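You operate a simulated robot arm through the tools that you are given. There is no shell and no other tool. Be economical: measure what you need, move in short steps, check, and stop when the job is done.

You are at the controls of a simulated robot arm. One attempt, no reset.

## Task
Rinse the red mug, tip it out and stand it in the rack.
Fine: turn the tap off after the rinse.
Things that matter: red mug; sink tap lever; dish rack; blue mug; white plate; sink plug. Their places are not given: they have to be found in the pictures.

It is judged by the outcome, as a careful person would: the job done as asked, and still so three seconds after it is handed in. It fails if anything else is knocked over, pushed out of place, dropped, spilled or broken.

## Robot
A 7-joint arm with a two-finger parallel gripper, fixed in place. Base frame: the origin is at the foot of the arm, x ahead of it, y to its left, z up. Lengths are in mm, angles in degrees, forces in N, time in s.
With the tool pointing down near the work surface it reaches from about 340 to 740 mm from the base axis. Its first joint turns from -115.0 to 115.0 degrees. Payload 3.91 kg.
The tool frame sits at the grasp point between the pads (the TCP): z along the fingers, y along the line on which they close. The tips reach 30 mm beyond it. Largest opening 110 mm; finger width 20, thickness 10; the body of the gripper, 48 by 112 mm, starts 55 mm behind the TCP.
Orientation is that of the tool frame in the base frame, as a unit quaternion [x, y, z, w]. With the fingers straight down and closing along the base's y, the tool's x points along the base's -x, its y along +y and its z along -z.

## Interface
- The arm moves only by the tool arm_command. Its argument "moves" is a list of rows, each a list of 7 numbers: the shift along the tool's x, y, z in mm, then the turn, a rotation vector about the tool's x, y, z in degrees, then the closure, from 0 (fully open) to 1 (shut). In form: [[dx, dy, dz, wx, wy, wz, hand], ...]. A call has 1 to 12 rows; each row is the pose to reach, as a shift and turn from the pose commanded when the call began, along the tool's axes at that moment. Each row takes 0.2 s and may step no farther than 50 mm and 8.6 degrees from the row before; otherwise, or with a gripper value out of range, the whole call is refused. A pose out of reach is approached as far as the arm can. The call stops where the force on the tool passes 70 N (or 10 N more than at its start, if that is more) or the arm is blocked; 0.2 s more then pass. Each finger travels about 108 mm/s and halts on what it meets, pressing with about 41 N; the grip force reading is that of the motor and also rises with nothing between the fingers. The clock runs only during rows and for 0.2 s after the last one: add rows that repeat a pose to give the fingers time. The reply holds the time, the measured pose of the TCP, the force on the tool along the base axes, the opening and the grip force, in the units named above and with some noise.
- Cameras (640 x 400 px; columns grow to the right, rows downward): "scene" is fixed at [219.3, 501.5, 1625.3]; the picture's right is [0.12, -0.99, 0.00], its down [-0.98, -0.12, -0.15] and it looks along [0.15, 0.02, -0.99] (base axes); focal length 234 px, centre (320, 200). "wrist" rides on the gripper at [-36, 0, -57] in the tool frame; the picture's right is [0.00, -1.00, 0.00], its down [0.97, 0.00, -0.24] and it looks along [0.24, 0.00, 0.97] (tool axes); focal length 218 px, centre (320, 200).
- camera(camera): a new picture of that camera. It takes no simulated time.
- move_column(by): slides the trunk up (or, below 0, down) by that many mm; the arm rides with it, the base frame stays. It gives what a move gives, with no picture.
- locate(camera, pixels): for up to 12 pixels [column, row] of the newest picture of that camera ("zoom" is the newest enlarged one), the place [x, y, z] in the base frame of the surface seen there, good to about 2 mm. It takes no simulated time.
- close_up(camera, box): a new picture of the part [left, top, right, bottom] of that camera's present view, enlarged. It takes no simulated time.
- close_job(): hands the job in; it is judged then, once.

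Go step by step. Measure first, check grasps and placings, and put right what went wrong. The budget is 80 turns and 46 pictures, counting those below and the enlarged ones. Unless the task says otherwise, let go and move clear before handing in, and close with one line.

The tools are called after ">>>" as name(argument=value, ...) on one line, values as JSON. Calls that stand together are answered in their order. arm_command: Moves the arm, as the interface text tells. Its arguments: {"type":"object","properties":{"moves":{"type":"array","items":{"type":"array","items":{"type":"number"}}}},"required":["moves"]} The other tools are called the same way: move_column (by) slides the trunk up or down; camera (camera) takes a picture; locate (camera, pixels) gives the place of the surface under pixels of a picture; close_up (camera, box) takes an enlarged picture of a part of a camera's view; close_job () hands the job in.

At the start:

```text
time: 0.0
eef_pos: [251.5, 322.9, 1344.8]
tool_rot: [-0.001, 1.0, -0.001, 0.001]
force: [0.0, 0.2, -0.7]
gripper_width: 110.0
grip_force: 0.1
trunk travel left (down, up): [-850.0, 140.0]
```

scene: 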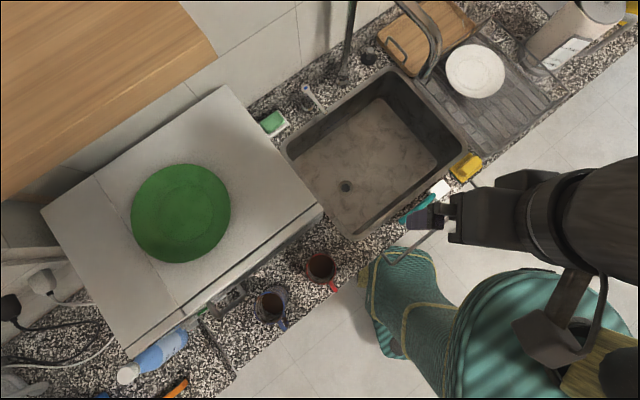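
wrist: 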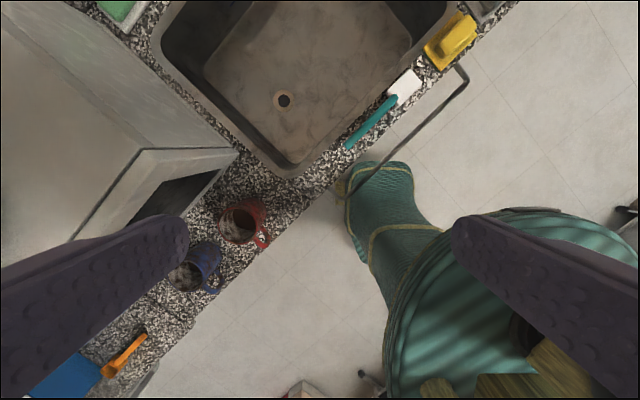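

The red mug shows at scene (320,268), the blue one at (271,304), and the sink around (375,150) with a tap near (345,50) and a lever near (310,95). I'll take enlarged views to measure these.

>>> close_up(camera="scene", box=[240, 0, 560, 200])

>>> close_up(camera="wrist", box=[160, 170, 320, 310])

>>> locate(camera="scene", pixels=[[320, 268], [320, 254], [334, 290], [334, 262], [345, 186], [350, 70], [436, 50], [429, 75], [320, 106], [305, 88], [475, 70], [510, 110]])

>>> locate(camera="wrist", pixels=[[240, 225], [222, 220], [240, 206], [258, 224], [264, 240], [240, 244], [210, 205], [284, 100], [205, 262], [180, 275]])

```text
2.00 times, centred on (400, 100) of scene
```

zoom: 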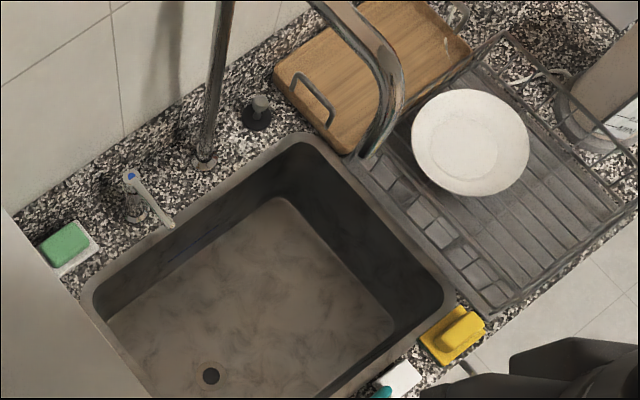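

```text
2.86 times, centred on (240, 240) of wrist
```

zoom: 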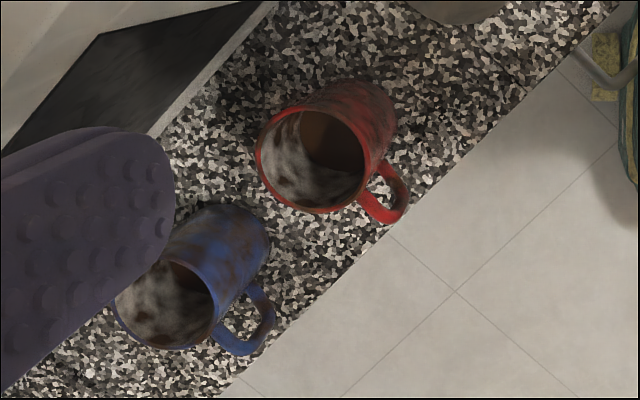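

```text
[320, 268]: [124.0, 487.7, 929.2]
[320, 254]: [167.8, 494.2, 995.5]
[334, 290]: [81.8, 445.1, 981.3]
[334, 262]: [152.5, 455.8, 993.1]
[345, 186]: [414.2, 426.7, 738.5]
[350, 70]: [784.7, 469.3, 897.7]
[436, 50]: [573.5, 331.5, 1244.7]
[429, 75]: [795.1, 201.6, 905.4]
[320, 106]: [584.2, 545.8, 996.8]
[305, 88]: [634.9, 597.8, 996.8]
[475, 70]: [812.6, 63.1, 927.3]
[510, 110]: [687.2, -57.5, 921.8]
```

```text
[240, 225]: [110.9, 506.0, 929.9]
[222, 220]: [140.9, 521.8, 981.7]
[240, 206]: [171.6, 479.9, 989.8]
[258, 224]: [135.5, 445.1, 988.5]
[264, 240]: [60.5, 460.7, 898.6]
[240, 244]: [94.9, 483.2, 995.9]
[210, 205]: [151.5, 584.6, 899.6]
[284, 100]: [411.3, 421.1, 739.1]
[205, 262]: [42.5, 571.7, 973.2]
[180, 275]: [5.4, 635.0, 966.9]
```

The red mug's rim is at z≈997, centred near (130,487), and its handle points toward −x−y. It holds something brown. Next I'll measure the tap spout, lever, rack and sink in close-up.

>>> close_up(camera="scene", box=[280, 0, 480, 125])

>>> locate(camera="scene", pixels=[[343, 76], [348, 40], [352, 8], [400, 2], [420, 16], [434, 35], [438, 45], [434, 62], [427, 74], [424, 78], [422, 82], [432, 70]])

>>> locate(camera="scene", pixels=[[303, 86], [305, 92], [311, 98], [316, 104], [322, 110], [307, 104], [309, 108], [369, 53], [286, 150], [352, 238], [465, 148], [395, 70]])

>>> locate(camera="scene", pixels=[[445, 100], [458, 118], [472, 133], [490, 152], [550, 105], [492, 18], [480, 60], [430, 90], [520, 85], [475, 120], [500, 130], [558, 98]])

```text
3.20 times, centred on (380, 62) of scene
```

zoom: 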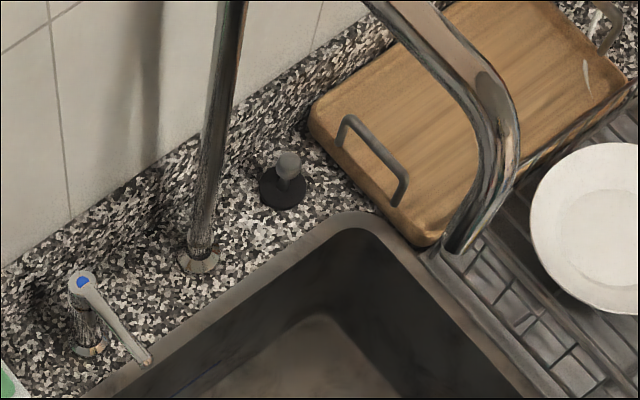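

```text
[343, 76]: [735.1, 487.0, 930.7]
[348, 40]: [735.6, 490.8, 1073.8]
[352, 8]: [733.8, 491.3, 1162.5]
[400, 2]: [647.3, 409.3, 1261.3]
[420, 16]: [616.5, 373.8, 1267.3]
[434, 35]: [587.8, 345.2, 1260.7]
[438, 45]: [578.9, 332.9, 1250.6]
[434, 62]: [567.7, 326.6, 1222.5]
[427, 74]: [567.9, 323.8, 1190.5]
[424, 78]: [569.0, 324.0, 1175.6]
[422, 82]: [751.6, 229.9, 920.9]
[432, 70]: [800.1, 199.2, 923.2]
```

```text
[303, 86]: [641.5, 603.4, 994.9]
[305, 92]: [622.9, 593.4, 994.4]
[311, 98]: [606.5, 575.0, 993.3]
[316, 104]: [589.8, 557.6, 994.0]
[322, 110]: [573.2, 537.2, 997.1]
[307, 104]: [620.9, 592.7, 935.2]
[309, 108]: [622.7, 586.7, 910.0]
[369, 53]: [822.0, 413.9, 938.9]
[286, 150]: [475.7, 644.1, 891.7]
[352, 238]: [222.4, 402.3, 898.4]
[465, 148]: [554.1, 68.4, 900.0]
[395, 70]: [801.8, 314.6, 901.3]
```

```text
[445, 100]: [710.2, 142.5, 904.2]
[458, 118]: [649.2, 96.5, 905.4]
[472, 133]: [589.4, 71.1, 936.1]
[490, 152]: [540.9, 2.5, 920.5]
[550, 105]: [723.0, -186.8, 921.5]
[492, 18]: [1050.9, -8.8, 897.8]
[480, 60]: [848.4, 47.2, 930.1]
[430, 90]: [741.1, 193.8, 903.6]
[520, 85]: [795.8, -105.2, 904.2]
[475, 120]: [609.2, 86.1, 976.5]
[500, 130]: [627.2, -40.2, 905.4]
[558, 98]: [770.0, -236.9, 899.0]
```

The spout ends at about (575,319,1170) pointing down, over the sink. The lever runs from a post at (625,593) to a tip at (573,537), z≈995. Next I'll move the wrist camera over the rack at a safe height, clear of the spout.

>>> arm_command(moves=[[-35.4, -27.5, 4, 0, 0, 0, 0], [-70.8, -55, 8, 0, 0, 0, 0], [-106, -82.5, 12, 0, 0, 0, 0], [-141.5, -110, 16, 0, 0, 0, 0], [-177, -137.5, 20, 0, 0, 0, 0], [-212, -165, 24, 0, 0, 0, 0], [-247.5, -192.5, 28, 0, 0, 0, 0], [-283, -220, 32, 0, 0, 0, 0], [-318, -247.5, 36, 0, 0, 0, 0], [-353.5, -275, 40, 0, 0, 0, 0], [-389, -302.5, 45, 0, 0, 0, 0]])

>>> camera(camera="wrist")

```text
time: 2.4
eef_pos: [643.4, 19.3, 1298.5]
tool_rot: [0.0, 1.0, 0.0, -0.002]
force: [0.4, -0.4, 0.5]
gripper_width: 110.1
grip_force: 0.0
trunk travel left (down, up): [-850.0, 140.0]
```

```text
40 pictures are left
```

wrist: 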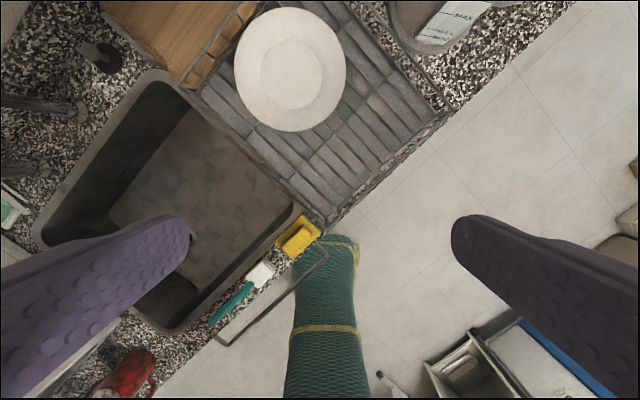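

The rack shows at wrist (190–450, 0–220) with the plate at (290,70). The front part of the rack is free. I'll zoom in and measure it.

>>> close_up(camera="wrist", box=[180, 0, 470, 230])

>>> locate(camera="wrist", pixels=[[326, 218], [447, 114], [192, 86], [270, 165], [335, 185], [300, 140], [340, 150], [380, 130], [400, 100], [380, 90], [290, 70], [345, 75]])

```text
1.74 times, centred on (325, 115) of wrist
```

zoom: 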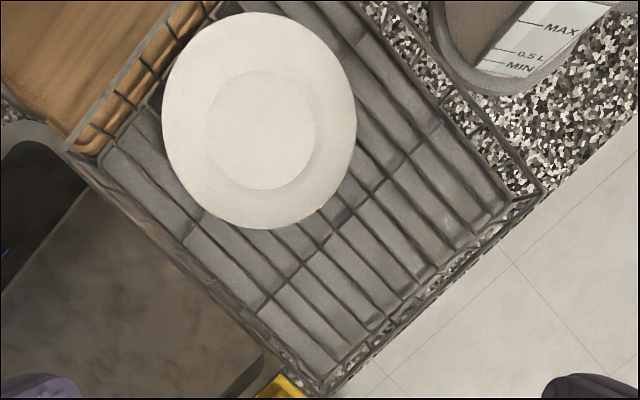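

```text
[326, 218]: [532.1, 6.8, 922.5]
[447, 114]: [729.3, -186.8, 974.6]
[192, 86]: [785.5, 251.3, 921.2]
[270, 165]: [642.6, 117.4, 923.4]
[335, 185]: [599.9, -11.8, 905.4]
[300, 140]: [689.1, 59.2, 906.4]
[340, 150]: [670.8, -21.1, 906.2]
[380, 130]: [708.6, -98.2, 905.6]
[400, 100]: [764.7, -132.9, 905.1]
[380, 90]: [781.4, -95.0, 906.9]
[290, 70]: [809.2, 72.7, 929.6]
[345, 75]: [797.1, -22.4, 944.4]
```

The rack has side wires with a rim at z≈975. I need the floor wire height and the exact clear area.

>>> locate(camera="zoom", pixels=[[302, 266], [281, 285], [264, 307], [384, 178], [412, 152], [349, 206], [330, 300], [345, 372], [537, 190], [440, 285], [250, 345], [318, 385]])

>>> close_up(camera="wrist", box=[250, 110, 400, 230])

```text
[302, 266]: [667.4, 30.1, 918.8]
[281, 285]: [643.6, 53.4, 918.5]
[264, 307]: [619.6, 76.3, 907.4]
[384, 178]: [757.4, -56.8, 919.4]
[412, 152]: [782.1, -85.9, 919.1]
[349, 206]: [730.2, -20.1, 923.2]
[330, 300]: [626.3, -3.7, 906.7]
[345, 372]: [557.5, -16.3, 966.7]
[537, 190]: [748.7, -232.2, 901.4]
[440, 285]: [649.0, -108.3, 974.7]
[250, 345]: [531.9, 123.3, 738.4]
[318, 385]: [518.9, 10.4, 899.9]
```

```text
3.33 times, centred on (325, 170) of wrist
```

zoom: 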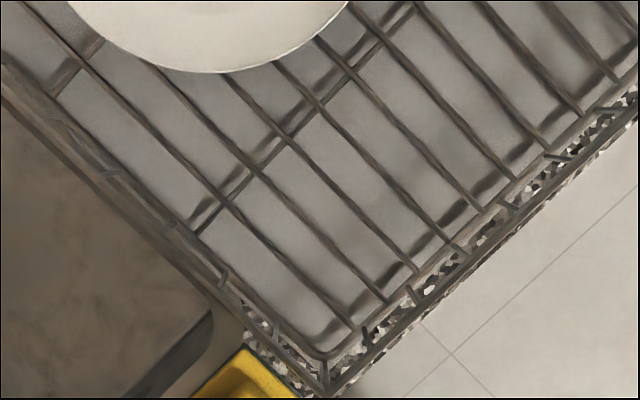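

The rack floor wires are at z≈919, its rim is at 975, and the free front area is around (650,−15). Next I'll back away from the spout, yaw the tool 45° so it faces the counter, and check what the teal objects are.

>>> arm_command(moves=[[37.6, 25.9, 0, 0, 0, -6.43, 0], [75.2, 51.8, 0, 0, 0, -12.86, 0], [112.8, 77.7, 0, 0, 0, -19.3, 0], [150.4, 103.6, 0, 0, 0, -25.7, 0], [188, 129.5, 0, 0, 0, -32.15, 0], [225.6, 155.4, 0, 0, 0, -38.6, 0], [263, 181, 0, 0, 0, -45, 0]])

>>> locate(camera="scene", pixels=[[400, 290], [530, 330], [420, 240], [385, 340], [600, 370], [441, 188], [466, 165]])

```text
time: 4.0
eef_pos: [376.0, 201.4, 1299.8]
tool_rot: [-0.383, 0.924, -0.001, 0.001]
force: [0.6, 0.8, -0.9]
gripper_width: 109.8
grip_force: 0.0
trunk travel left (down, up): [-850.0, 140.0]
```

```text
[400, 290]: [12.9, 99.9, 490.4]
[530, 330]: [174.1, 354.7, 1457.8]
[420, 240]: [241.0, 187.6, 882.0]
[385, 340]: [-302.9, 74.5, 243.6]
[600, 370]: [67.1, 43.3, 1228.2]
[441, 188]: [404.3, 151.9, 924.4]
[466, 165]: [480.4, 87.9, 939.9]
```

The teal parts are the robot's own body. Now I'll pitch the tool up to 20° below horizontal, facing the tap lever, and look at it.

>>> arm_command(moves=[[-17.5, 13.7, 22.2, 0, -7.78, 0, 0], [-35, 27.5, 44.4, 0, -15.56, 0, 0], [-52.6, 41.2, 66.7, 0, -23.3, 0, 0], [-70, 55, 88.9, 0, -31.1, 0, 0], [-87.6, 68.7, 111, 0, -38.9, 0, 0], [-105, 82.5, 133, 0, -46.7, 0, 0], [-122.6, 96.2, 155.5, 0, -54.4, 0, 0], [-140, 110, 178, 0, -62.2, 0, 0], [-157.7, 123.7, 200, 0, -70, 0, 0]])

>>> camera(camera="wrist")

```text
time: 6.0
eef_pos: [400.5, 401.5, 1099.1]
tool_rot: [-0.314, 0.756, 0.219, 0.53]
force: [-0.4, 0.8, -0.8]
gripper_width: 110.1
grip_force: 0.1
trunk travel left (down, up): [-850.0, 140.0]
```

```text
37 pictures are left
```

wrist: 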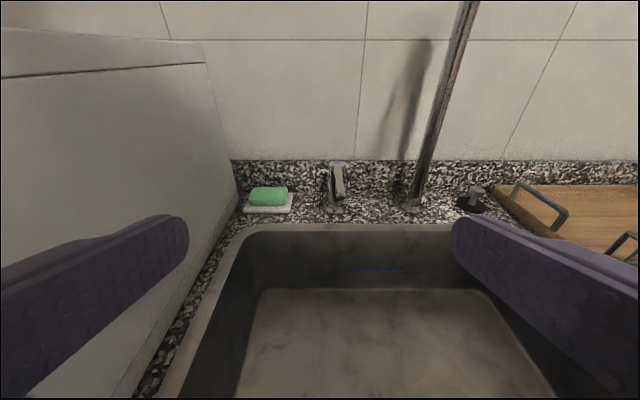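

The lever shows at wrist (338,185). I'll zoom in on it.

>>> close_up(camera="wrist", box=[290, 140, 450, 240])

>>> locate(camera="wrist", pixels=[[338, 168], [340, 196], [337, 180], [330, 190], [333, 170], [328, 207], [412, 205]])

```text
4.00 times, centred on (370, 190) of wrist
```

zoom: 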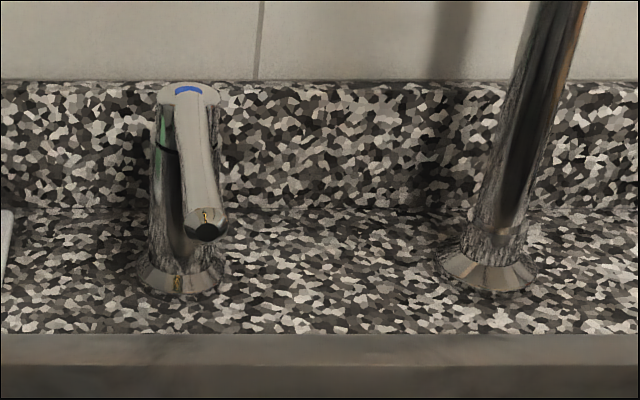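

```text
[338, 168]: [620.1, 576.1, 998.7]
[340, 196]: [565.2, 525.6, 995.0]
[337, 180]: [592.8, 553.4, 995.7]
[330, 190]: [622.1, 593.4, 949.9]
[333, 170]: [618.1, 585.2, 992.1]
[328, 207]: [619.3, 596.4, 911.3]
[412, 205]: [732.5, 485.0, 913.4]
```

The lever is a level handle (z≈995) on a post, along s=(x−y)/√2≈28, with its tip at (565,526). I'll half-close the fingers and come up just short of it, straddling.

>>> arm_command(moves=[[8.7, -5.8, 40, 0, 0, 0, 0.5], [17.3, -11.6, 80, 0, 0, 0, 0.5], [26, -17.4, 120, 0, 0, 0, 0.5], [34.6, -23.2, 160, 0, 0, 0, 0.5], [43.3, -29, 199.9, 0, 0, 0, 0.5]])

>>> camera(camera="wrist")

```text
time: 7.2
eef_pos: [545.5, 502.4, 989.2]
tool_rot: [-0.314, 0.757, 0.219, 0.529]
force: [-0.3, -0.3, -0.1]
gripper_width: 54.8
grip_force: 0.1
trunk travel left (down, up): [-850.0, 140.0]
```

```text
35 pictures are left
```

wrist: 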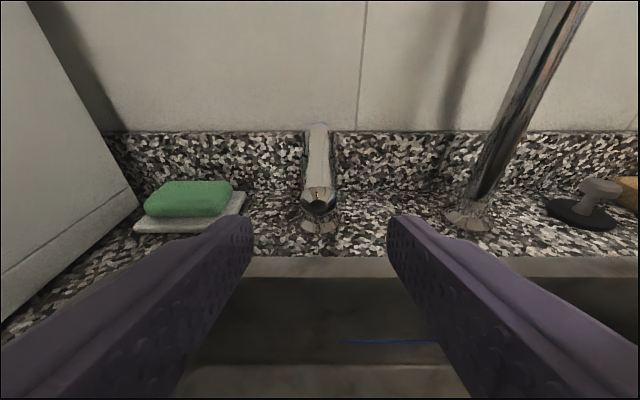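

The lever sits centred between the fingers at (320,180). I'll advance and nudge it to one side to learn how it turns.

>>> arm_command(moves=[[-8.2, 0, 22.5, 0, 0, 0, 0.5], [-15.4, 0, 42, 0, 0, 0, 0.5], [-15.4, 10, 42, 0, 0, 0, 0.5], [-15.4, 18, 42, 0, 0, 0, 0.5], [-15.4, 24, 42, 0, 0, 0, 0.5], [-15.4, 30, 42, 0, 0, 0, 0.5], [-15.4, 36, 42, 0, 0, 0, 0.5]])

>>> camera(camera="wrist")

```text
time: 8.8
eef_pos: [551.5, 559.5, 990.5]
tool_rot: [-0.313, 0.757, 0.219, 0.53]
force: [0.1, -1.2, -0.2]
gripper_width: 55.3
grip_force: 0.4
trunk travel left (down, up): [-850.0, 140.0]
```

```text
34 pictures are left
```

wrist: 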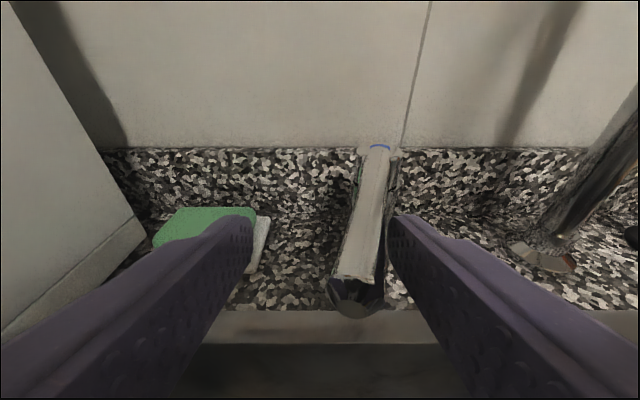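

The lever swung left at about 1 N, so it turns about the vertical. I'll push on a bit and look for water.

>>> arm_command(moves=[[0, 8, 0, 0, 0, 0, 0.5], [0, 16, 0, 0, 0, 0, 0.5], [0, 24, 0, 0, 0, 0, 0.5], [0, 30, 0, 0, 0, 0, 0.5]])

>>> camera(camera="scene")

```text
time: 9.8
eef_pos: [527.9, 580.8, 989.6]
tool_rot: [-0.314, 0.757, 0.22, 0.53]
force: [-0.7, 0.6, 0.5]
gripper_width: 54.9
grip_force: 0.2
trunk travel left (down, up): [-850.0, 140.0]
```

```text
33 pictures are left
```

scene: 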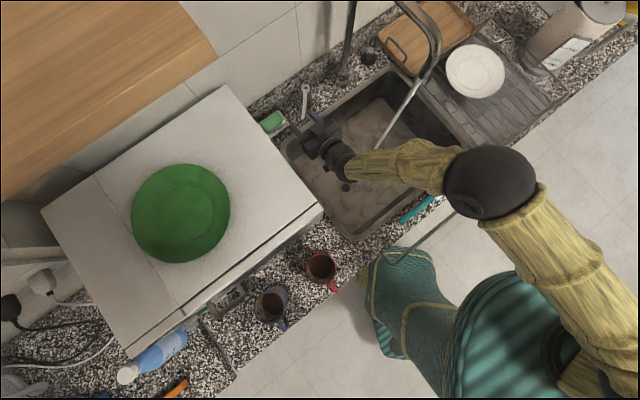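

Water is running: the stream is visible from scene (425,80) to (385,140). I'll retract straight back and leave the lever where it is.

>>> arm_command(moves=[[0, 0, -43, 0, 0, 0, 0.5], [-5, 0, -86, 0, 0, 0, 0.5], [-12, 0, -128, 0, 0, 0, 0.2], [-19, 0, -170, 0, 0, 0, 0], [-26, 0, -213, 0, 0, 0, 0], [-33, 0, -255, 0, 0, 0, 0], [-40, 0, -298, 0, 0, 0, 0], [-46.4, 0, -340.5, 0, 0, 0, 0]])

>>> close_up(camera="scene", box=[240, 220, 360, 350])

```text
time: 11.6
eef_pos: [322.4, 385.2, 1147.4]
tool_rot: [-0.314, 0.757, 0.219, 0.53]
force: [-0.3, -0.1, -1.0]
gripper_width: 110.0
grip_force: 0.2
out of reach, approached as far as the arm can: row 8
trunk travel left (down, up): [-850.0, 140.0]
```

```text
3.08 times, centred on (300, 285) of scene
```

zoom: 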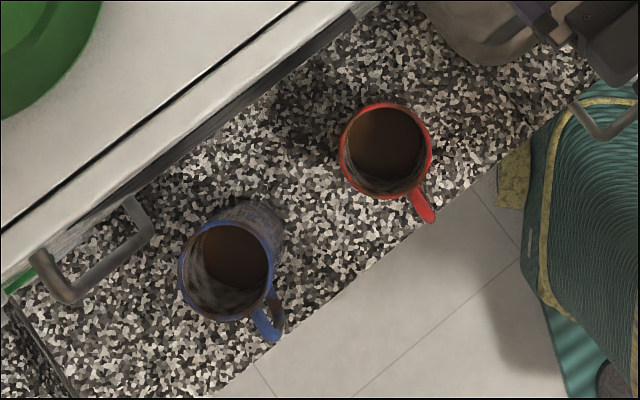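

The close-up shows the red rim at zoom (340–431, 103–197) and the handle toward (430,215). The counter edge is just beyond. I'll locate those points.

>>> locate(camera="zoom", pixels=[[385, 106], [341, 150], [429, 150], [372, 195], [354, 119], [418, 119], [415, 200], [428, 219], [434, 212], [270, 230], [278, 325], [250, 207]])

```text
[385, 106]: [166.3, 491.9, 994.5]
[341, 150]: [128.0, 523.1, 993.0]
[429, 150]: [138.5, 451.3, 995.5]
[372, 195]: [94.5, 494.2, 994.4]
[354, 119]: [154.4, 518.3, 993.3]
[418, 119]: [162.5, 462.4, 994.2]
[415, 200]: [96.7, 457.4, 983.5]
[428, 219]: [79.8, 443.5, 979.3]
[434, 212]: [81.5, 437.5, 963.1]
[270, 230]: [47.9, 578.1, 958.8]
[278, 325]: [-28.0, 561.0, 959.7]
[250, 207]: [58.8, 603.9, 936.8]
```

The red mug's centre is ≈(131,487), radius ≈37, with the handle at azimuth ≈222°. Before swinging across I need the microwave's front corner.

>>> locate(camera="scene", pixels=[[320, 206], [314, 214], [300, 222], [245, 270], [180, 300], [210, 310], [232, 372], [206, 320]])

```text
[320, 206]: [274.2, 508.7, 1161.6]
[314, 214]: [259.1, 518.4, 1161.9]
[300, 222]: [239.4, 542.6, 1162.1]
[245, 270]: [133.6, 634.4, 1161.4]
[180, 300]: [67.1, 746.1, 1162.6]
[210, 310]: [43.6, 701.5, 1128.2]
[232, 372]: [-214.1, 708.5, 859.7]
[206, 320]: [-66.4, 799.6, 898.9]
```

The microwave front is at t≈553 and my path stays in front of it (t 500→430). I'll swing over the red mug with yaw 52° and pitch 40°, at z≈1115.

>>> arm_command(moves=[[9.2, 34.4, -9.5, -1.03, 3.33, -0.59, 0], [18.4, 68.9, -19, -2.05, 6.67, -1.18, 0], [27.6, 103.3, -28.5, -3.08, 10, -1.77, 0], [36.9, 137.7, -38, -4.1, 13.3, -2.36, 0], [46.1, 172.2, -47.6, -5.13, 16.67, -2.95, 0], [55.3, 206.6, -57.1, -6.16, 20, -3.54, 0]])

>>> camera(camera="wrist")

```text
time: 13.0
eef_pos: [121.9, 482.7, 1114.1]
tool_rot: [-0.398, 0.815, 0.185, 0.379]
force: [0.5, -0.1, -0.1]
gripper_width: 110.0
grip_force: 0.1
trunk travel left (down, up): [-850.0, 140.0]
```

```text
31 pictures are left
```

wrist: 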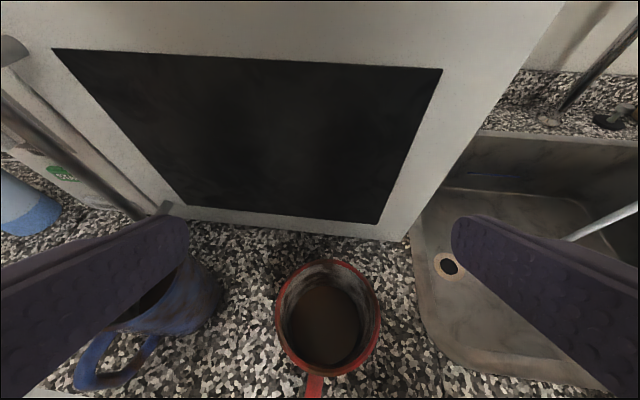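

The pose is right: the mug is between the fingers at (328,320) and the blue mug is clear to the left. I'll descend to grasp height.

>>> arm_command(moves=[[28, -1.5, 23.5, 0, 0, 0, 0.1], [56, -3, 47, 0, 0, 0, 0.1], [80, -4.5, 67, 0, 0, 0, 0.1], [98, -4.5, 82, 0, 0, 0, 0.1], [113.8, -4.5, 95.3, 0, 0, 0, 0.1]])

>>> camera(camera="wrist")

>>> close_up(camera="scene", box=[240, 200, 400, 340])

```text
time: 14.2
eef_pos: [126.6, 475.2, 966.4]
tool_rot: [-0.397, 0.814, 0.187, 0.38]
force: [-1.6, -0.2, 3.2]
gripper_width: 98.8
grip_force: 0.2
trunk travel left (down, up): [-850.0, 140.0]
```

```text
30 pictures are left
```

wrist: 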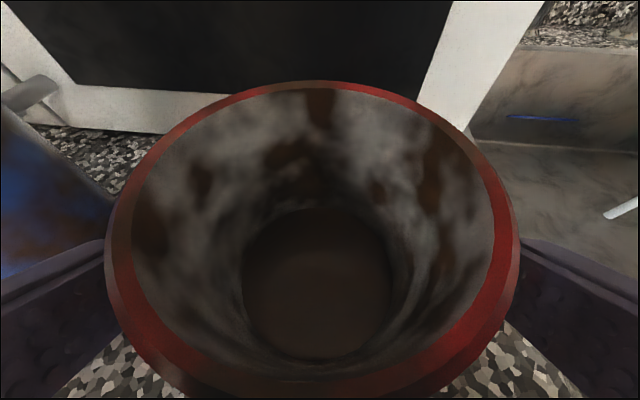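

```text
2.86 times, centred on (320, 270) of scene
```

zoom: 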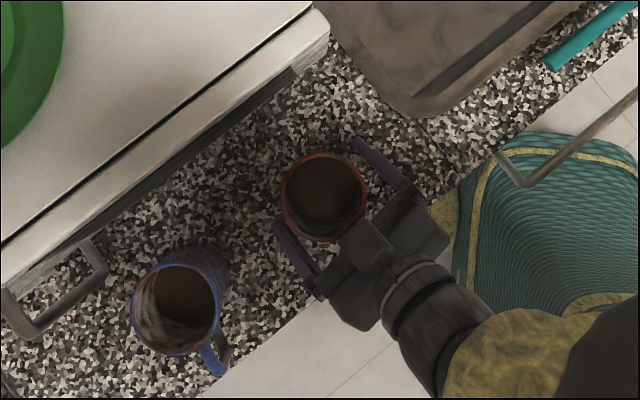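

The mug sits centred between the fingers. There's about 3 N of light contact, probably hand body on handle, so I'll ease back 3 mm and close.

>>> arm_command(moves=[[-2, 0, -3, 0, 0, 0, 0.1], [-2, 0, -3, 0, 0, 0, 0.3], [-2, 0, -3, 0, 0, 0, 0.5], [-2, 0, -3, 0, 0, 0, 0.6], [-2, 0, -3, 0, 0, 0, 0.6]])

>>> camera(camera="wrist")

```text
time: 15.4
eef_pos: [126.8, 474.6, 968.3]
tool_rot: [-0.398, 0.814, 0.185, 0.38]
force: [0.4, -1.1, -0.9]
gripper_width: 77.9
grip_force: 40.6
trunk travel left (down, up): [-850.0, 140.0]
```

```text
28 pictures are left
```

wrist: 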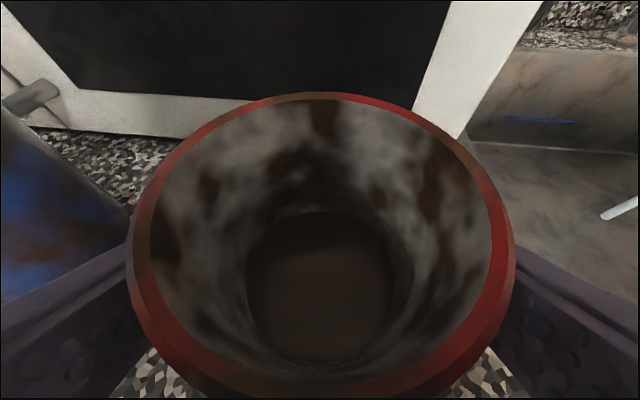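

The grip holds at 77.9 mm and 40 N. I'll lift straight up 130 mm and check.

>>> arm_command(moves=[[-15, 0, -12.6, 0, 0, 0, 0.6], [-38, 0, -32, 0, 0, 0, 0.6], [-65, 0, -54.6, 0, 0, 0, 0.6], [-99.6, 0, -83.6, 0, 0, 0, 0.6]])

>>> close_up(camera="scene", box=[240, 180, 440, 340])

```text
time: 16.4
eef_pos: [128.9, 475.4, 1101.3]
tool_rot: [-0.398, 0.814, 0.185, 0.38]
force: [-0.7, 0.2, -3.8]
gripper_width: 78.0
grip_force: 41.0
trunk travel left (down, up): [-850.0, 140.0]
```

```text
2.50 times, centred on (340, 260) of scene
```

zoom: 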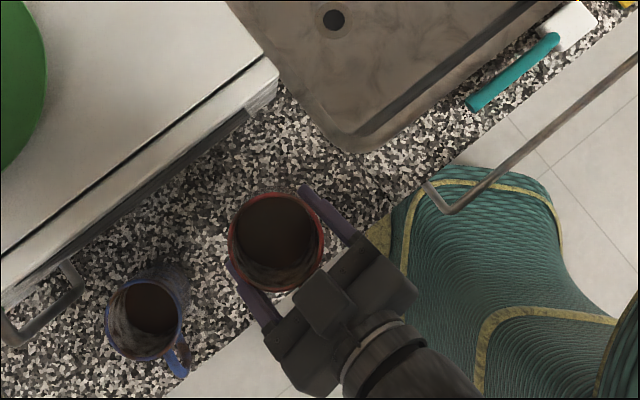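

The mug is held level. I'll carry it upright over the middle of the sink, to about (452,396), left of the stream.

>>> arm_command(moves=[[-4.6, -33.8, 16, 0, 0, 0, 0.6], [-9.2, -67.5, 32, 0, 0, 0, 0.6], [-13.7, -101.3, 48, 0, 0, 0, 0.6], [-18.3, -135, 64, 0, 0, 0, 0.6], [-22.9, -168.8, 80, 0, 0, 0, 0.6], [-27.5, -202.6, 96, 0, 0, 0, 0.6], [-32, -236.4, 112, 0, 0, 0, 0.6], [-36.6, -270, 128, 0, 0, 0, 0.6], [-41.2, -303.9, 144, 0, 0, 0, 0.6]])

>>> camera(camera="scene")

```text
time: 18.4
eef_pos: [454.5, 395.6, 1038.9]
tool_rot: [-0.398, 0.815, 0.185, 0.378]
force: [1.0, 0.3, -3.2]
gripper_width: 77.8
grip_force: 41.7
trunk travel left (down, up): [-850.0, 140.0]
```

```text
26 pictures are left
```

scene: 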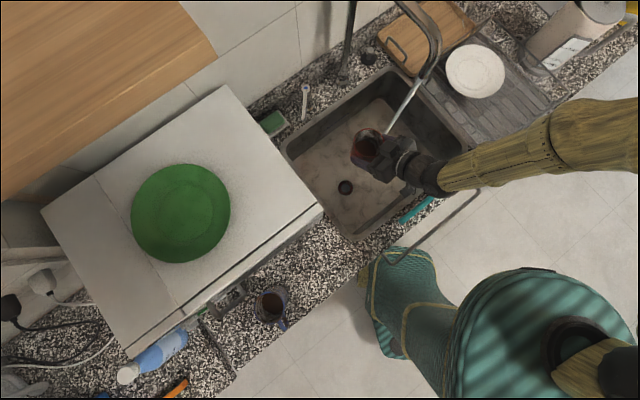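

The mug is over the sink and still held. I'll first raise the tool to 10° below horizontal, which leans the mug 30° with no spill, and lower a little, then roll it out.

>>> arm_command(moves=[[6.7, 0, 5.6, 0, -7.5, 0, 0.6], [13.4, 0, 11.2, 0, -15, 0, 0.6], [20, 0, 16.9, 0, -22.5, 0, 0.6], [26.8, 0, 22.5, 0, -30, 0, 0.6]])

>>> arm_command(moves=[[0, 0, 0, 0, 0, -8.5, 0.6], [0, 0, 0, 0, 0, -17, 0.6], [0, 0, 0, 0, 0, -25.5, 0.6], [0, 0, 0, 0, 0, -34, 0.6], [0, 0, 0, 0, 0, -42.5, 0.6], [0, 0, 0, 0, 0, -51, 0.6], [0, 0, 0, 0, 0, -59.5, 0.6], [0, 0, 0, 0, 0, -68, 0.6], [0, 0, 0, 0, 0, -76.5, 0.6], [0, 0, 0, 0, 0, -85, 0.6], [0, 0, 0, 0, 0, -93.5, 0.6]])

>>> camera(camera="scene")

```text
time: 19.4
eef_pos: [454.1, 397.9, 1003.7]
tool_rot: [-0.336, 0.688, 0.282, 0.578]
force: [0.2, 0.4, -3.6]
gripper_width: 77.9
grip_force: 40.9
trunk travel left (down, up): [-850.0, 140.0]
```

```text
time: 21.8
eef_pos: [451.5, 396.8, 1003.3]
tool_rot: [0.733, -0.226, 0.228, -0.6]
force: [0.7, -0.1, -3.4]
gripper_width: 77.8
grip_force: 41.1
trunk travel left (down, up): [-850.0, 140.0]
```

```text
25 pictures are left
```

scene: 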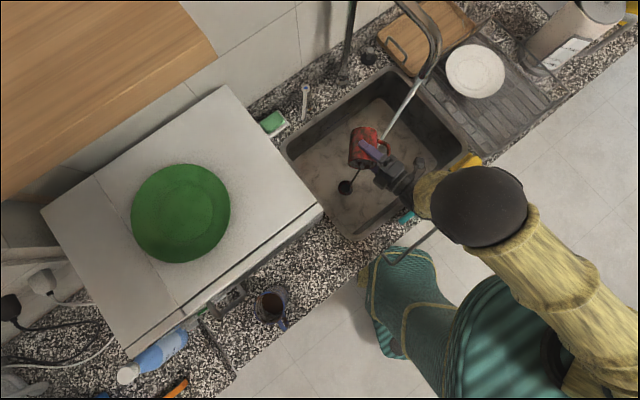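

Dark liquid is pouring into the sink at (355,180). I'll roll further and hold to empty it.

>>> arm_command(moves=[[0, 0, 0, 0, 0, -8.5, 0.6], [0, 0, 0, 0, 0, -17, 0.6], [0, 0, 0, 0, 0, -25.5, 0.6], [0, 0, 0, 0, 0, -34, 0.6], [0, 0, 0, 0, 0, -42.5, 0.6], [0, 0, 0, 0, 0, -51, 0.6], [0, 0, 0, 0, 0, -51, 0.6], [0, 0, 0, 0, 0, -51, 0.6], [0, 0, 0, 0, 0, -51, 0.6], [0, 0, 0, 0, 0, -51, 0.6]])

>>> close_up(camera="scene", box=[280, 60, 520, 260])

```text
time: 24.0
eef_pos: [451.9, 397.1, 1004.8]
tool_rot: [0.759, 0.11, 0.464, -0.444]
force: [0.7, -0.1, -3.4]
gripper_width: 77.9
grip_force: 40.8
trunk travel left (down, up): [-850.0, 140.0]
```

```text
2.00 times, centred on (400, 160) of scene
```

zoom: 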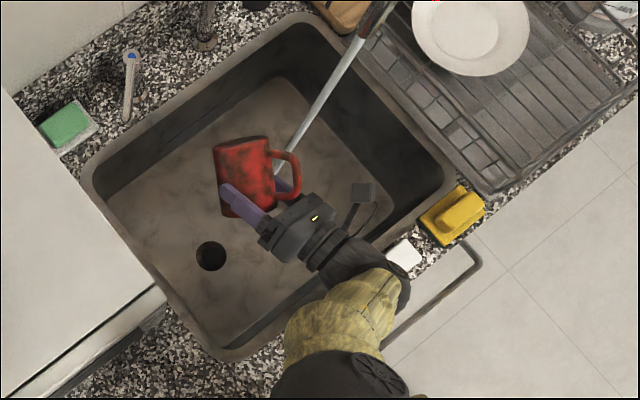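

The mug is emptied. I'll roll back upright before going under the stream.

>>> arm_command(moves=[[0, 0, 0, 0, 0, 8.5, 0.6], [0, 0, 0, 0, 0, 17, 0.6], [0, 0, 0, 0, 0, 25.5, 0.6], [0, 0, 0, 0, 0, 34, 0.6], [0, 0, 0, 0, 0, 42.5, 0.6], [0, 0, 0, 0, 0, 51, 0.6], [0, 0, 0, 0, 0, 59.5, 0.6], [0, 0, 0, 0, 0, 68, 0.6], [0, 0, 0, 0, 0, 76.5, 0.6]])

>>> arm_command(moves=[[0, 0, 0, 0, 0, 8.5, 0.6], [0, 0, 0, 0, 0, 17, 0.6], [0, 0, 0, 0, 0, 25.5, 0.6], [0, 0, 0, 0, 0, 34, 0.6], [0, 0, 0, 0, 0, 42.5, 0.6], [0, 0, 0, 0, 0, 51, 0.6], [0, 0, 0, 0, 0, 59.5, 0.6], [0, 0, 0, 0, 0, 68, 0.6]])

>>> camera(camera="wrist")

```text
time: 26.0
eef_pos: [453.0, 395.9, 1004.0]
tool_rot: [0.663, -0.383, 0.088, -0.637]
force: [0.3, 0.0, -2.9]
gripper_width: 77.8
grip_force: 41.3
trunk travel left (down, up): [-850.0, 140.0]
```

```text
time: 27.8
eef_pos: [452.2, 395.3, 1004.4]
tool_rot: [-0.335, 0.689, 0.282, 0.577]
force: [0.3, 0.7, -2.8]
gripper_width: 77.7
grip_force: 40.9
trunk travel left (down, up): [-850.0, 140.0]
```

```text
23 pictures are left
```

wrist: 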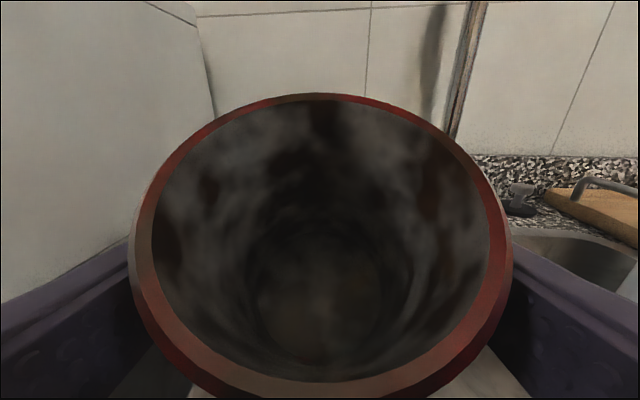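

The mug is empty but still stained. I'll bring it level under the stream at (575,319) with the rim around z 1037, and hold.

>>> arm_command(moves=[[-1.6, -37, 0.5, 0, 7.5, 0, 0.6], [-3.2, -74, 1, 0, 15, 0, 0.6], [-4.9, -111, 1.5, 0, 22.5, 0, 0.6], [-6.5, -148, 2, 0, 30, 0, 0.6], [-6.5, -148, 2, 0, 30, 0, 0.6], [-6.5, -148, 2, 0, 30, 0, 0.6]])

>>> camera(camera="wrist")

>>> close_up(camera="scene", box=[340, 30, 500, 170])

```text
time: 29.2
eef_pos: [572.4, 306.9, 1011.9]
tool_rot: [-0.398, 0.814, 0.186, 0.379]
force: [0.5, -0.2, -4.1]
gripper_width: 77.7
grip_force: 40.2
trunk travel left (down, up): [-850.0, 140.0]
```

```text
22 pictures are left
```

wrist: 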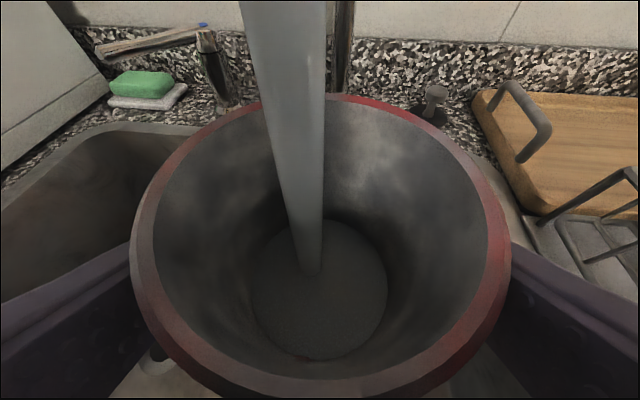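

```text
2.86 times, centred on (420, 100) of scene
```

zoom: 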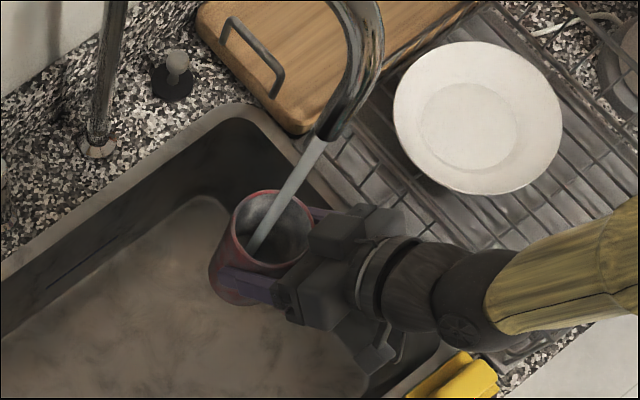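

The stream falls right into the mug and the stains are washing off. I'll hold a couple more seconds.

>>> arm_command(moves=[[0, 0, 0, 0, 0, 0, 0.6], [0, 0, 0, 0, 0, 0, 0.6], [0, 0, 0, 0, 0, 0, 0.6], [0, 0, 0, 0, 0, 0, 0.6], [0, 0, 0, 0, 0, 0, 0.6], [0, 0, 0, 0, 0, 0, 0.6], [0, 0, 0, 0, 0, 0, 0.6], [0, 0, 0, 0, 0, 0, 0.6], [0, 0, 0, 0, 0, 0, 0.6], [0, 0, 0, 0, 0, 0, 0.6], [0, 0, 0, 0, 0, 0, 0.6], [0, 0, 0, 0, 0, 0, 0.6]])

>>> camera(camera="wrist")

```text
time: 31.8
eef_pos: [572.0, 306.7, 1010.5]
tool_rot: [-0.398, 0.815, 0.186, 0.379]
force: [0.0, -0.7, -5.9]
gripper_width: 77.9
grip_force: 41.3
trunk travel left (down, up): [-850.0, 140.0]
```

```text
20 pictures are left
```

wrist: 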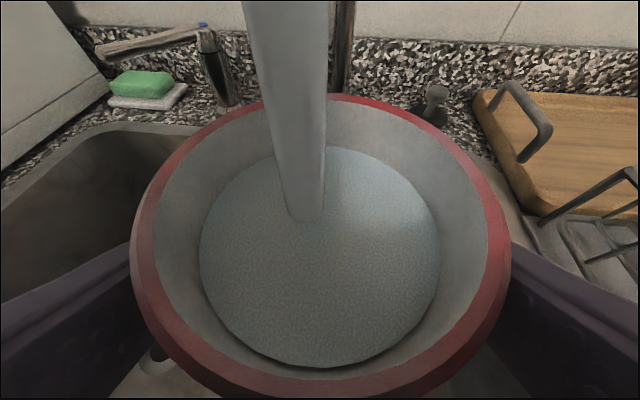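

The mug is rinsed clean and more than half full. I'll move it back left of the stream and tip it out into the sink.

>>> arm_command(moves=[[1.3, 29.6, 0.3, 0, 0, 0, 0.6], [2.6, 59, 0.6, 0, 0, 0, 0.6], [4, 89, 0.8, 0, -7.5, 0, 0.6], [5.3, 118, 1.1, 0, -15, 0, 0.6], [6.6, 148, 1.4, 0, -22.5, 0, 0.6], [6.6, 148, 1.4, 0, -30, 0, 0.6]])

>>> arm_command(moves=[[0, 0, 0, 0, 0, -8.5, 0.6], [0, 0, 0, 0, 0, -17, 0.6], [0, 0, 0, 0, 0, -25.5, 0.6], [0, 0, 0, 0, 0, -34, 0.6], [0, 0, 0, 0, 0, -42.5, 0.6], [0, 0, 0, 0, 0, -51, 0.6], [0, 0, 0, 0, 0, -59.5, 0.6], [0, 0, 0, 0, 0, -68, 0.6], [0, 0, 0, 0, 0, -76.5, 0.6], [0, 0, 0, 0, 0, -85, 0.6], [0, 0, 0, 0, 0, -93.5, 0.6]])

>>> arm_command(moves=[[0, 0, 0, 0, 0, -8.5, 0.6], [0, 0, 0, 0, 0, -17, 0.6], [0, 0, 0, 0, 0, -25.5, 0.6], [0, 0, 0, 0, 0, -34, 0.6], [0, 0, 0, 0, 0, -42.5, 0.6], [0, 0, 0, 0, 0, -51, 0.6], [0, 0, 0, 0, 0, -51, 0.6], [0, 0, 0, 0, 0, -51, 0.6], [0, 0, 0, 0, 0, -51, 0.6], [0, 0, 0, 0, 0, -51, 0.6], [0, 0, 0, 0, 0, -51, 0.6], [0, 0, 0, 0, 0, -51, 0.6]])

>>> close_up(camera="scene", box=[280, 60, 520, 260])

```text
time: 33.2
eef_pos: [451.5, 394.7, 1005.0]
tool_rot: [-0.336, 0.688, 0.283, 0.578]
force: [0.0, 0.6, -5.8]
gripper_width: 77.8
grip_force: 41.1
trunk travel left (down, up): [-850.0, 140.0]
```

```text
time: 35.6
eef_pos: [452.5, 396.0, 1003.4]
tool_rot: [0.732, -0.226, 0.228, -0.601]
force: [-0.3, -0.1, -4.0]
gripper_width: 78.0
grip_force: 41.2
trunk travel left (down, up): [-850.0, 140.0]
```

```text
time: 38.2
eef_pos: [452.9, 395.6, 1003.5]
tool_rot: [0.759, 0.11, 0.464, -0.444]
force: [0.4, 0.1, -2.4]
gripper_width: 77.9
grip_force: 40.5
trunk travel left (down, up): [-850.0, 140.0]
```

```text
2.00 times, centred on (400, 160) of scene
```

zoom: 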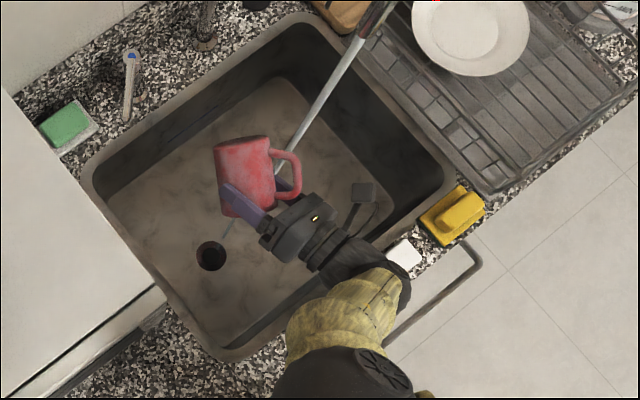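

The last trickle is leaving at (230,230) and the load is back to about 2.4 N. I'll hold a little longer, then roll upright again.

>>> arm_command(moves=[[0, 0, 0, 0, 0, -8, 0.6], [0, 0, 0, 0, 0, -16, 0.6], [0, 0, 0, 0, 0, -16, 0.6], [0, 0, 0, 0, 0, -16, 0.6], [0, 0, 0, 0, 0, -16, 0.6], [0, 0, 0, 0, 0, -16, 0.6], [0, 0, 0, 0, 0, -8, 0.6], [0, 0, 0, 0, 0, 0, 0.6]])

>>> arm_command(moves=[[0, 0, 0, 0, 0, 8.5, 0.6], [0, 0, 0, 0, 0, 17, 0.6], [0, 0, 0, 0, 0, 25.5, 0.6], [0, 0, 0, 0, 0, 34, 0.6], [0, 0, 0, 0, 0, 42.5, 0.6], [0, 0, 0, 0, 0, 51, 0.6], [0, 0, 0, 0, 0, 59.5, 0.6], [0, 0, 0, 0, 0, 68, 0.6], [0, 0, 0, 0, 0, 76.5, 0.6]])

>>> arm_command(moves=[[0, 0, 0, 0, 0, 8.5, 0.6], [0, 0, 0, 0, 0, 17, 0.6], [0, 0, 0, 0, 0, 25.5, 0.6], [0, 0, 0, 0, 0, 34, 0.6], [0, 0, 0, 0, 0, 42.5, 0.6], [0, 0, 0, 0, 0, 51, 0.6], [0, 0, 0, 0, 0, 59.5, 0.6], [0, 0, 0, 0, 0, 68, 0.6]])

>>> camera(camera="wrist")

```text
time: 40.0
eef_pos: [451.2, 395.9, 1003.1]
tool_rot: [0.758, 0.109, 0.464, -0.444]
force: [-0.4, -0.3, -3.2]
gripper_width: 77.6
grip_force: 41.4
trunk travel left (down, up): [-850.0, 140.0]
```

```text
time: 42.0
eef_pos: [453.7, 395.7, 1003.4]
tool_rot: [0.663, -0.384, 0.088, -0.637]
force: [0.2, -0.2, -2.1]
gripper_width: 77.9
grip_force: 40.7
trunk travel left (down, up): [-850.0, 140.0]
```

```text
time: 43.8
eef_pos: [453.8, 397.7, 1004.2]
tool_rot: [-0.336, 0.689, 0.282, 0.576]
force: [0.4, 0.1, -3.0]
gripper_width: 77.9
grip_force: 41.0
trunk travel left (down, up): [-850.0, 140.0]
```

```text
18 pictures are left
```

wrist: 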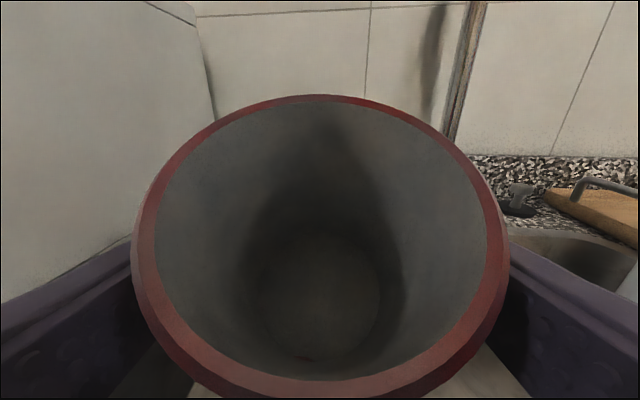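

The mug is clean and empty. I'll carry it level along the front of the sink, clear of the stream, to above the free front of the rack.

>>> arm_command(moves=[[-16.4, -4.5, -30.8, 0, 7.5, 0, 0.6], [-32.8, -8.9, -61.6, 0, 15, 0, 0.6], [-49.2, -13.4, -92.5, 0, 22.5, 0, 0.6], [-65.6, -17.8, -123.3, 0, 30, 0, 0.6]])

>>> arm_command(moves=[[5.6, -42.8, -6.7, 0, 0, 0, 0.6], [11.2, -85.5, -13.4, 0, 0, 0, 0.6], [16.8, -128.3, -20, 0, 0, 0, 0.6], [22.4, -171, -26.8, 0, 0, 0, 0.6], [28, -213.8, -33.5, 0, 0, 0, 0.6], [33.7, -256.5, -40, 0, 0, 0, 0.6], [39.3, -299.3, -46.8, 0, 0, 0, 0.6], [44.9, -342, -53.5, 0, 0, 0, 0.6], [50.5, -384.8, -60.2, 0, 0, 0, 0.6], [56.1, -427.5, -66.9, 0, 0, 0, 0.6]])

>>> camera(camera="scene")

```text
time: 44.8
eef_pos: [395.9, 297.8, 1087.7]
tool_rot: [-0.398, 0.814, 0.186, 0.379]
force: [-0.5, 0.2, -3.8]
gripper_width: 78.0
grip_force: 40.7
trunk travel left (down, up): [-850.0, 140.0]
```

```text
time: 47.0
eef_pos: [683.4, -33.0, 1087.0]
tool_rot: [-0.398, 0.815, 0.186, 0.379]
force: [0.0, -0.3, -3.1]
gripper_width: 77.8
grip_force: 41.1
trunk travel left (down, up): [-850.0, 140.0]
```

```text
17 pictures are left
```

scene: 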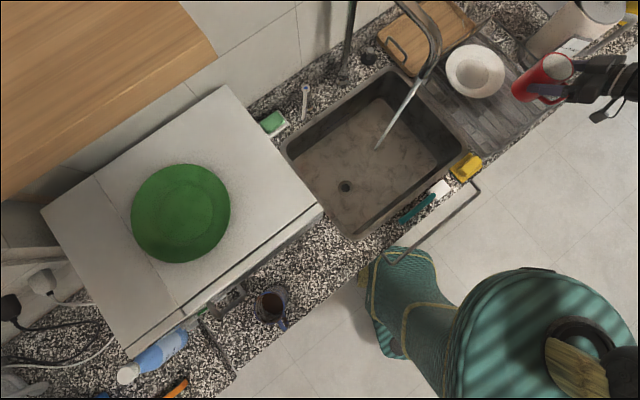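

The mug is above the rack. I'll check the plate's near edge and the mug's position before lowering.

>>> locate(camera="scene", pixels=[[478, 95], [490, 92], [499, 84], [503, 74], [545, 68], [560, 60], [525, 100], [518, 85]])

>>> close_up(camera="scene", box=[430, 20, 640, 180])

```text
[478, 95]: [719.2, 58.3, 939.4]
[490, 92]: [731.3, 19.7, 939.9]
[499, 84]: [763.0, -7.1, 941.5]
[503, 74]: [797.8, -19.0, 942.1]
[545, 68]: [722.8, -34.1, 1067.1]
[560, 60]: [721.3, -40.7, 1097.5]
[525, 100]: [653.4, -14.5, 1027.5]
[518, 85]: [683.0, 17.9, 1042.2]
```

```text
2.50 times, centred on (535, 100) of scene
```

zoom: 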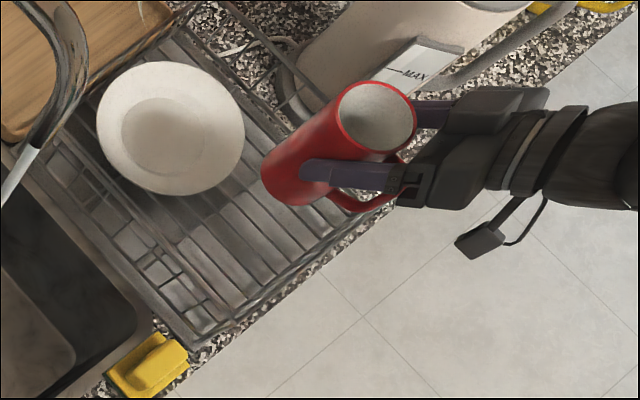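

The plate edge is about 20 mm clear of the mug's landing spot at (687,−20). I'll lower to just above the wires.

>>> arm_command(moves=[[23, 0, 19.3, 0, 0, 0, 0.6], [46, 0, 38.6, 0, 0, 0, 0.6], [60, 0, 50.4, 0, 0, 0, 0.6], [71.2, 0, 59.8, 0, 0, 0, 0.6], [71.2, 0, 59.8, 0, 0, 0, 0.6]])

>>> arm_command(moves=[[1.2, 0, 1, 0, 0, 0, 0.6], [2.3, 0, 1.9, 0, 0, 0, 0.6], [3.5, 0, 2.9, 0, 0, 0, 0.6], [3.5, 0, 2.9, 0, 0, 0, 0.6]])

>>> close_up(camera="scene", box=[430, 20, 640, 180])

```text
time: 48.2
eef_pos: [682.6, -32.0, 995.6]
tool_rot: [-0.398, 0.815, 0.185, 0.379]
force: [0.3, 0.0, -2.3]
gripper_width: 77.6
grip_force: 41.1
trunk travel left (down, up): [-850.0, 140.0]
```

```text
time: 49.2
eef_pos: [682.8, -33.1, 994.5]
tool_rot: [-0.398, 0.814, 0.185, 0.381]
force: [2.2, 2.3, 10.6]
gripper_width: 78.0
grip_force: 41.2
trunk travel left (down, up): [-850.0, 140.0]
```

```text
2.50 times, centred on (535, 100) of scene
```

zoom: 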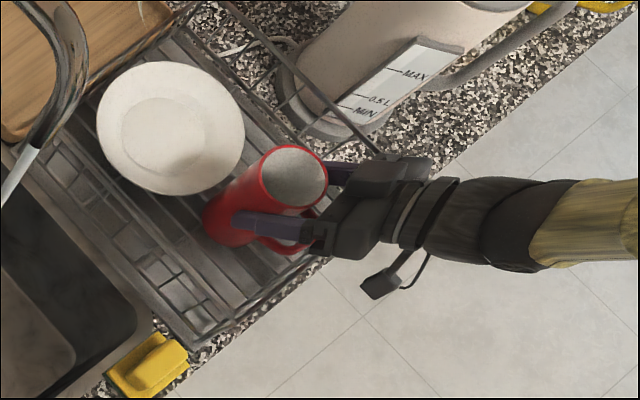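

There's contact at TCP z≈994.5, about 6 mm earlier than expected. I'll measure the rim tilt and height, and check whether the handle is touching the front rail.

>>> locate(camera="zoom", pixels=[[292, 148], [326, 178], [262, 176], [290, 208], [215, 225], [240, 248], [300, 250], [285, 252], [310, 262], [225, 150]])

>>> close_up(camera="scene", box=[490, 65, 570, 130])

>>> camera(camera="wrist")

```text
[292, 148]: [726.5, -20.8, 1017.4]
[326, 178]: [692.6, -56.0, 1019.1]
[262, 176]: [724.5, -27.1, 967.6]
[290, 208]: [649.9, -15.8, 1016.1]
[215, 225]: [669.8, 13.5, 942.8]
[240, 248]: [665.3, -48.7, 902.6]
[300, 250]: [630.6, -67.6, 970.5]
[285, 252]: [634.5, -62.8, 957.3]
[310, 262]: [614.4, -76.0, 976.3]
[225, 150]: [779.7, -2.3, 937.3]
```

```text
6.15 times, centred on (530, 98) of scene
```

zoom: 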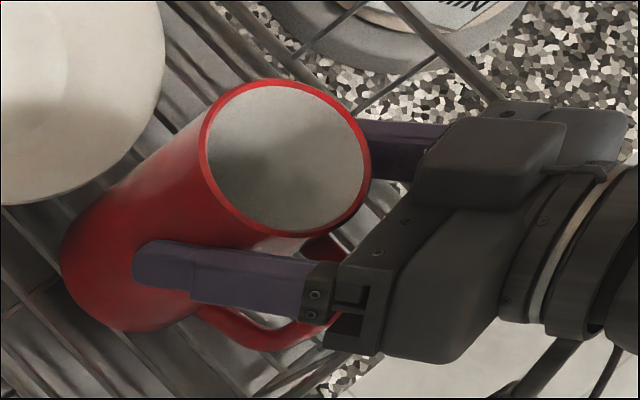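

```text
13 pictures are left
```

wrist: 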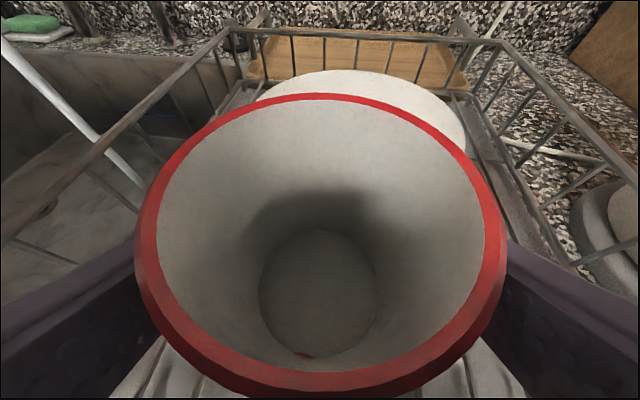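

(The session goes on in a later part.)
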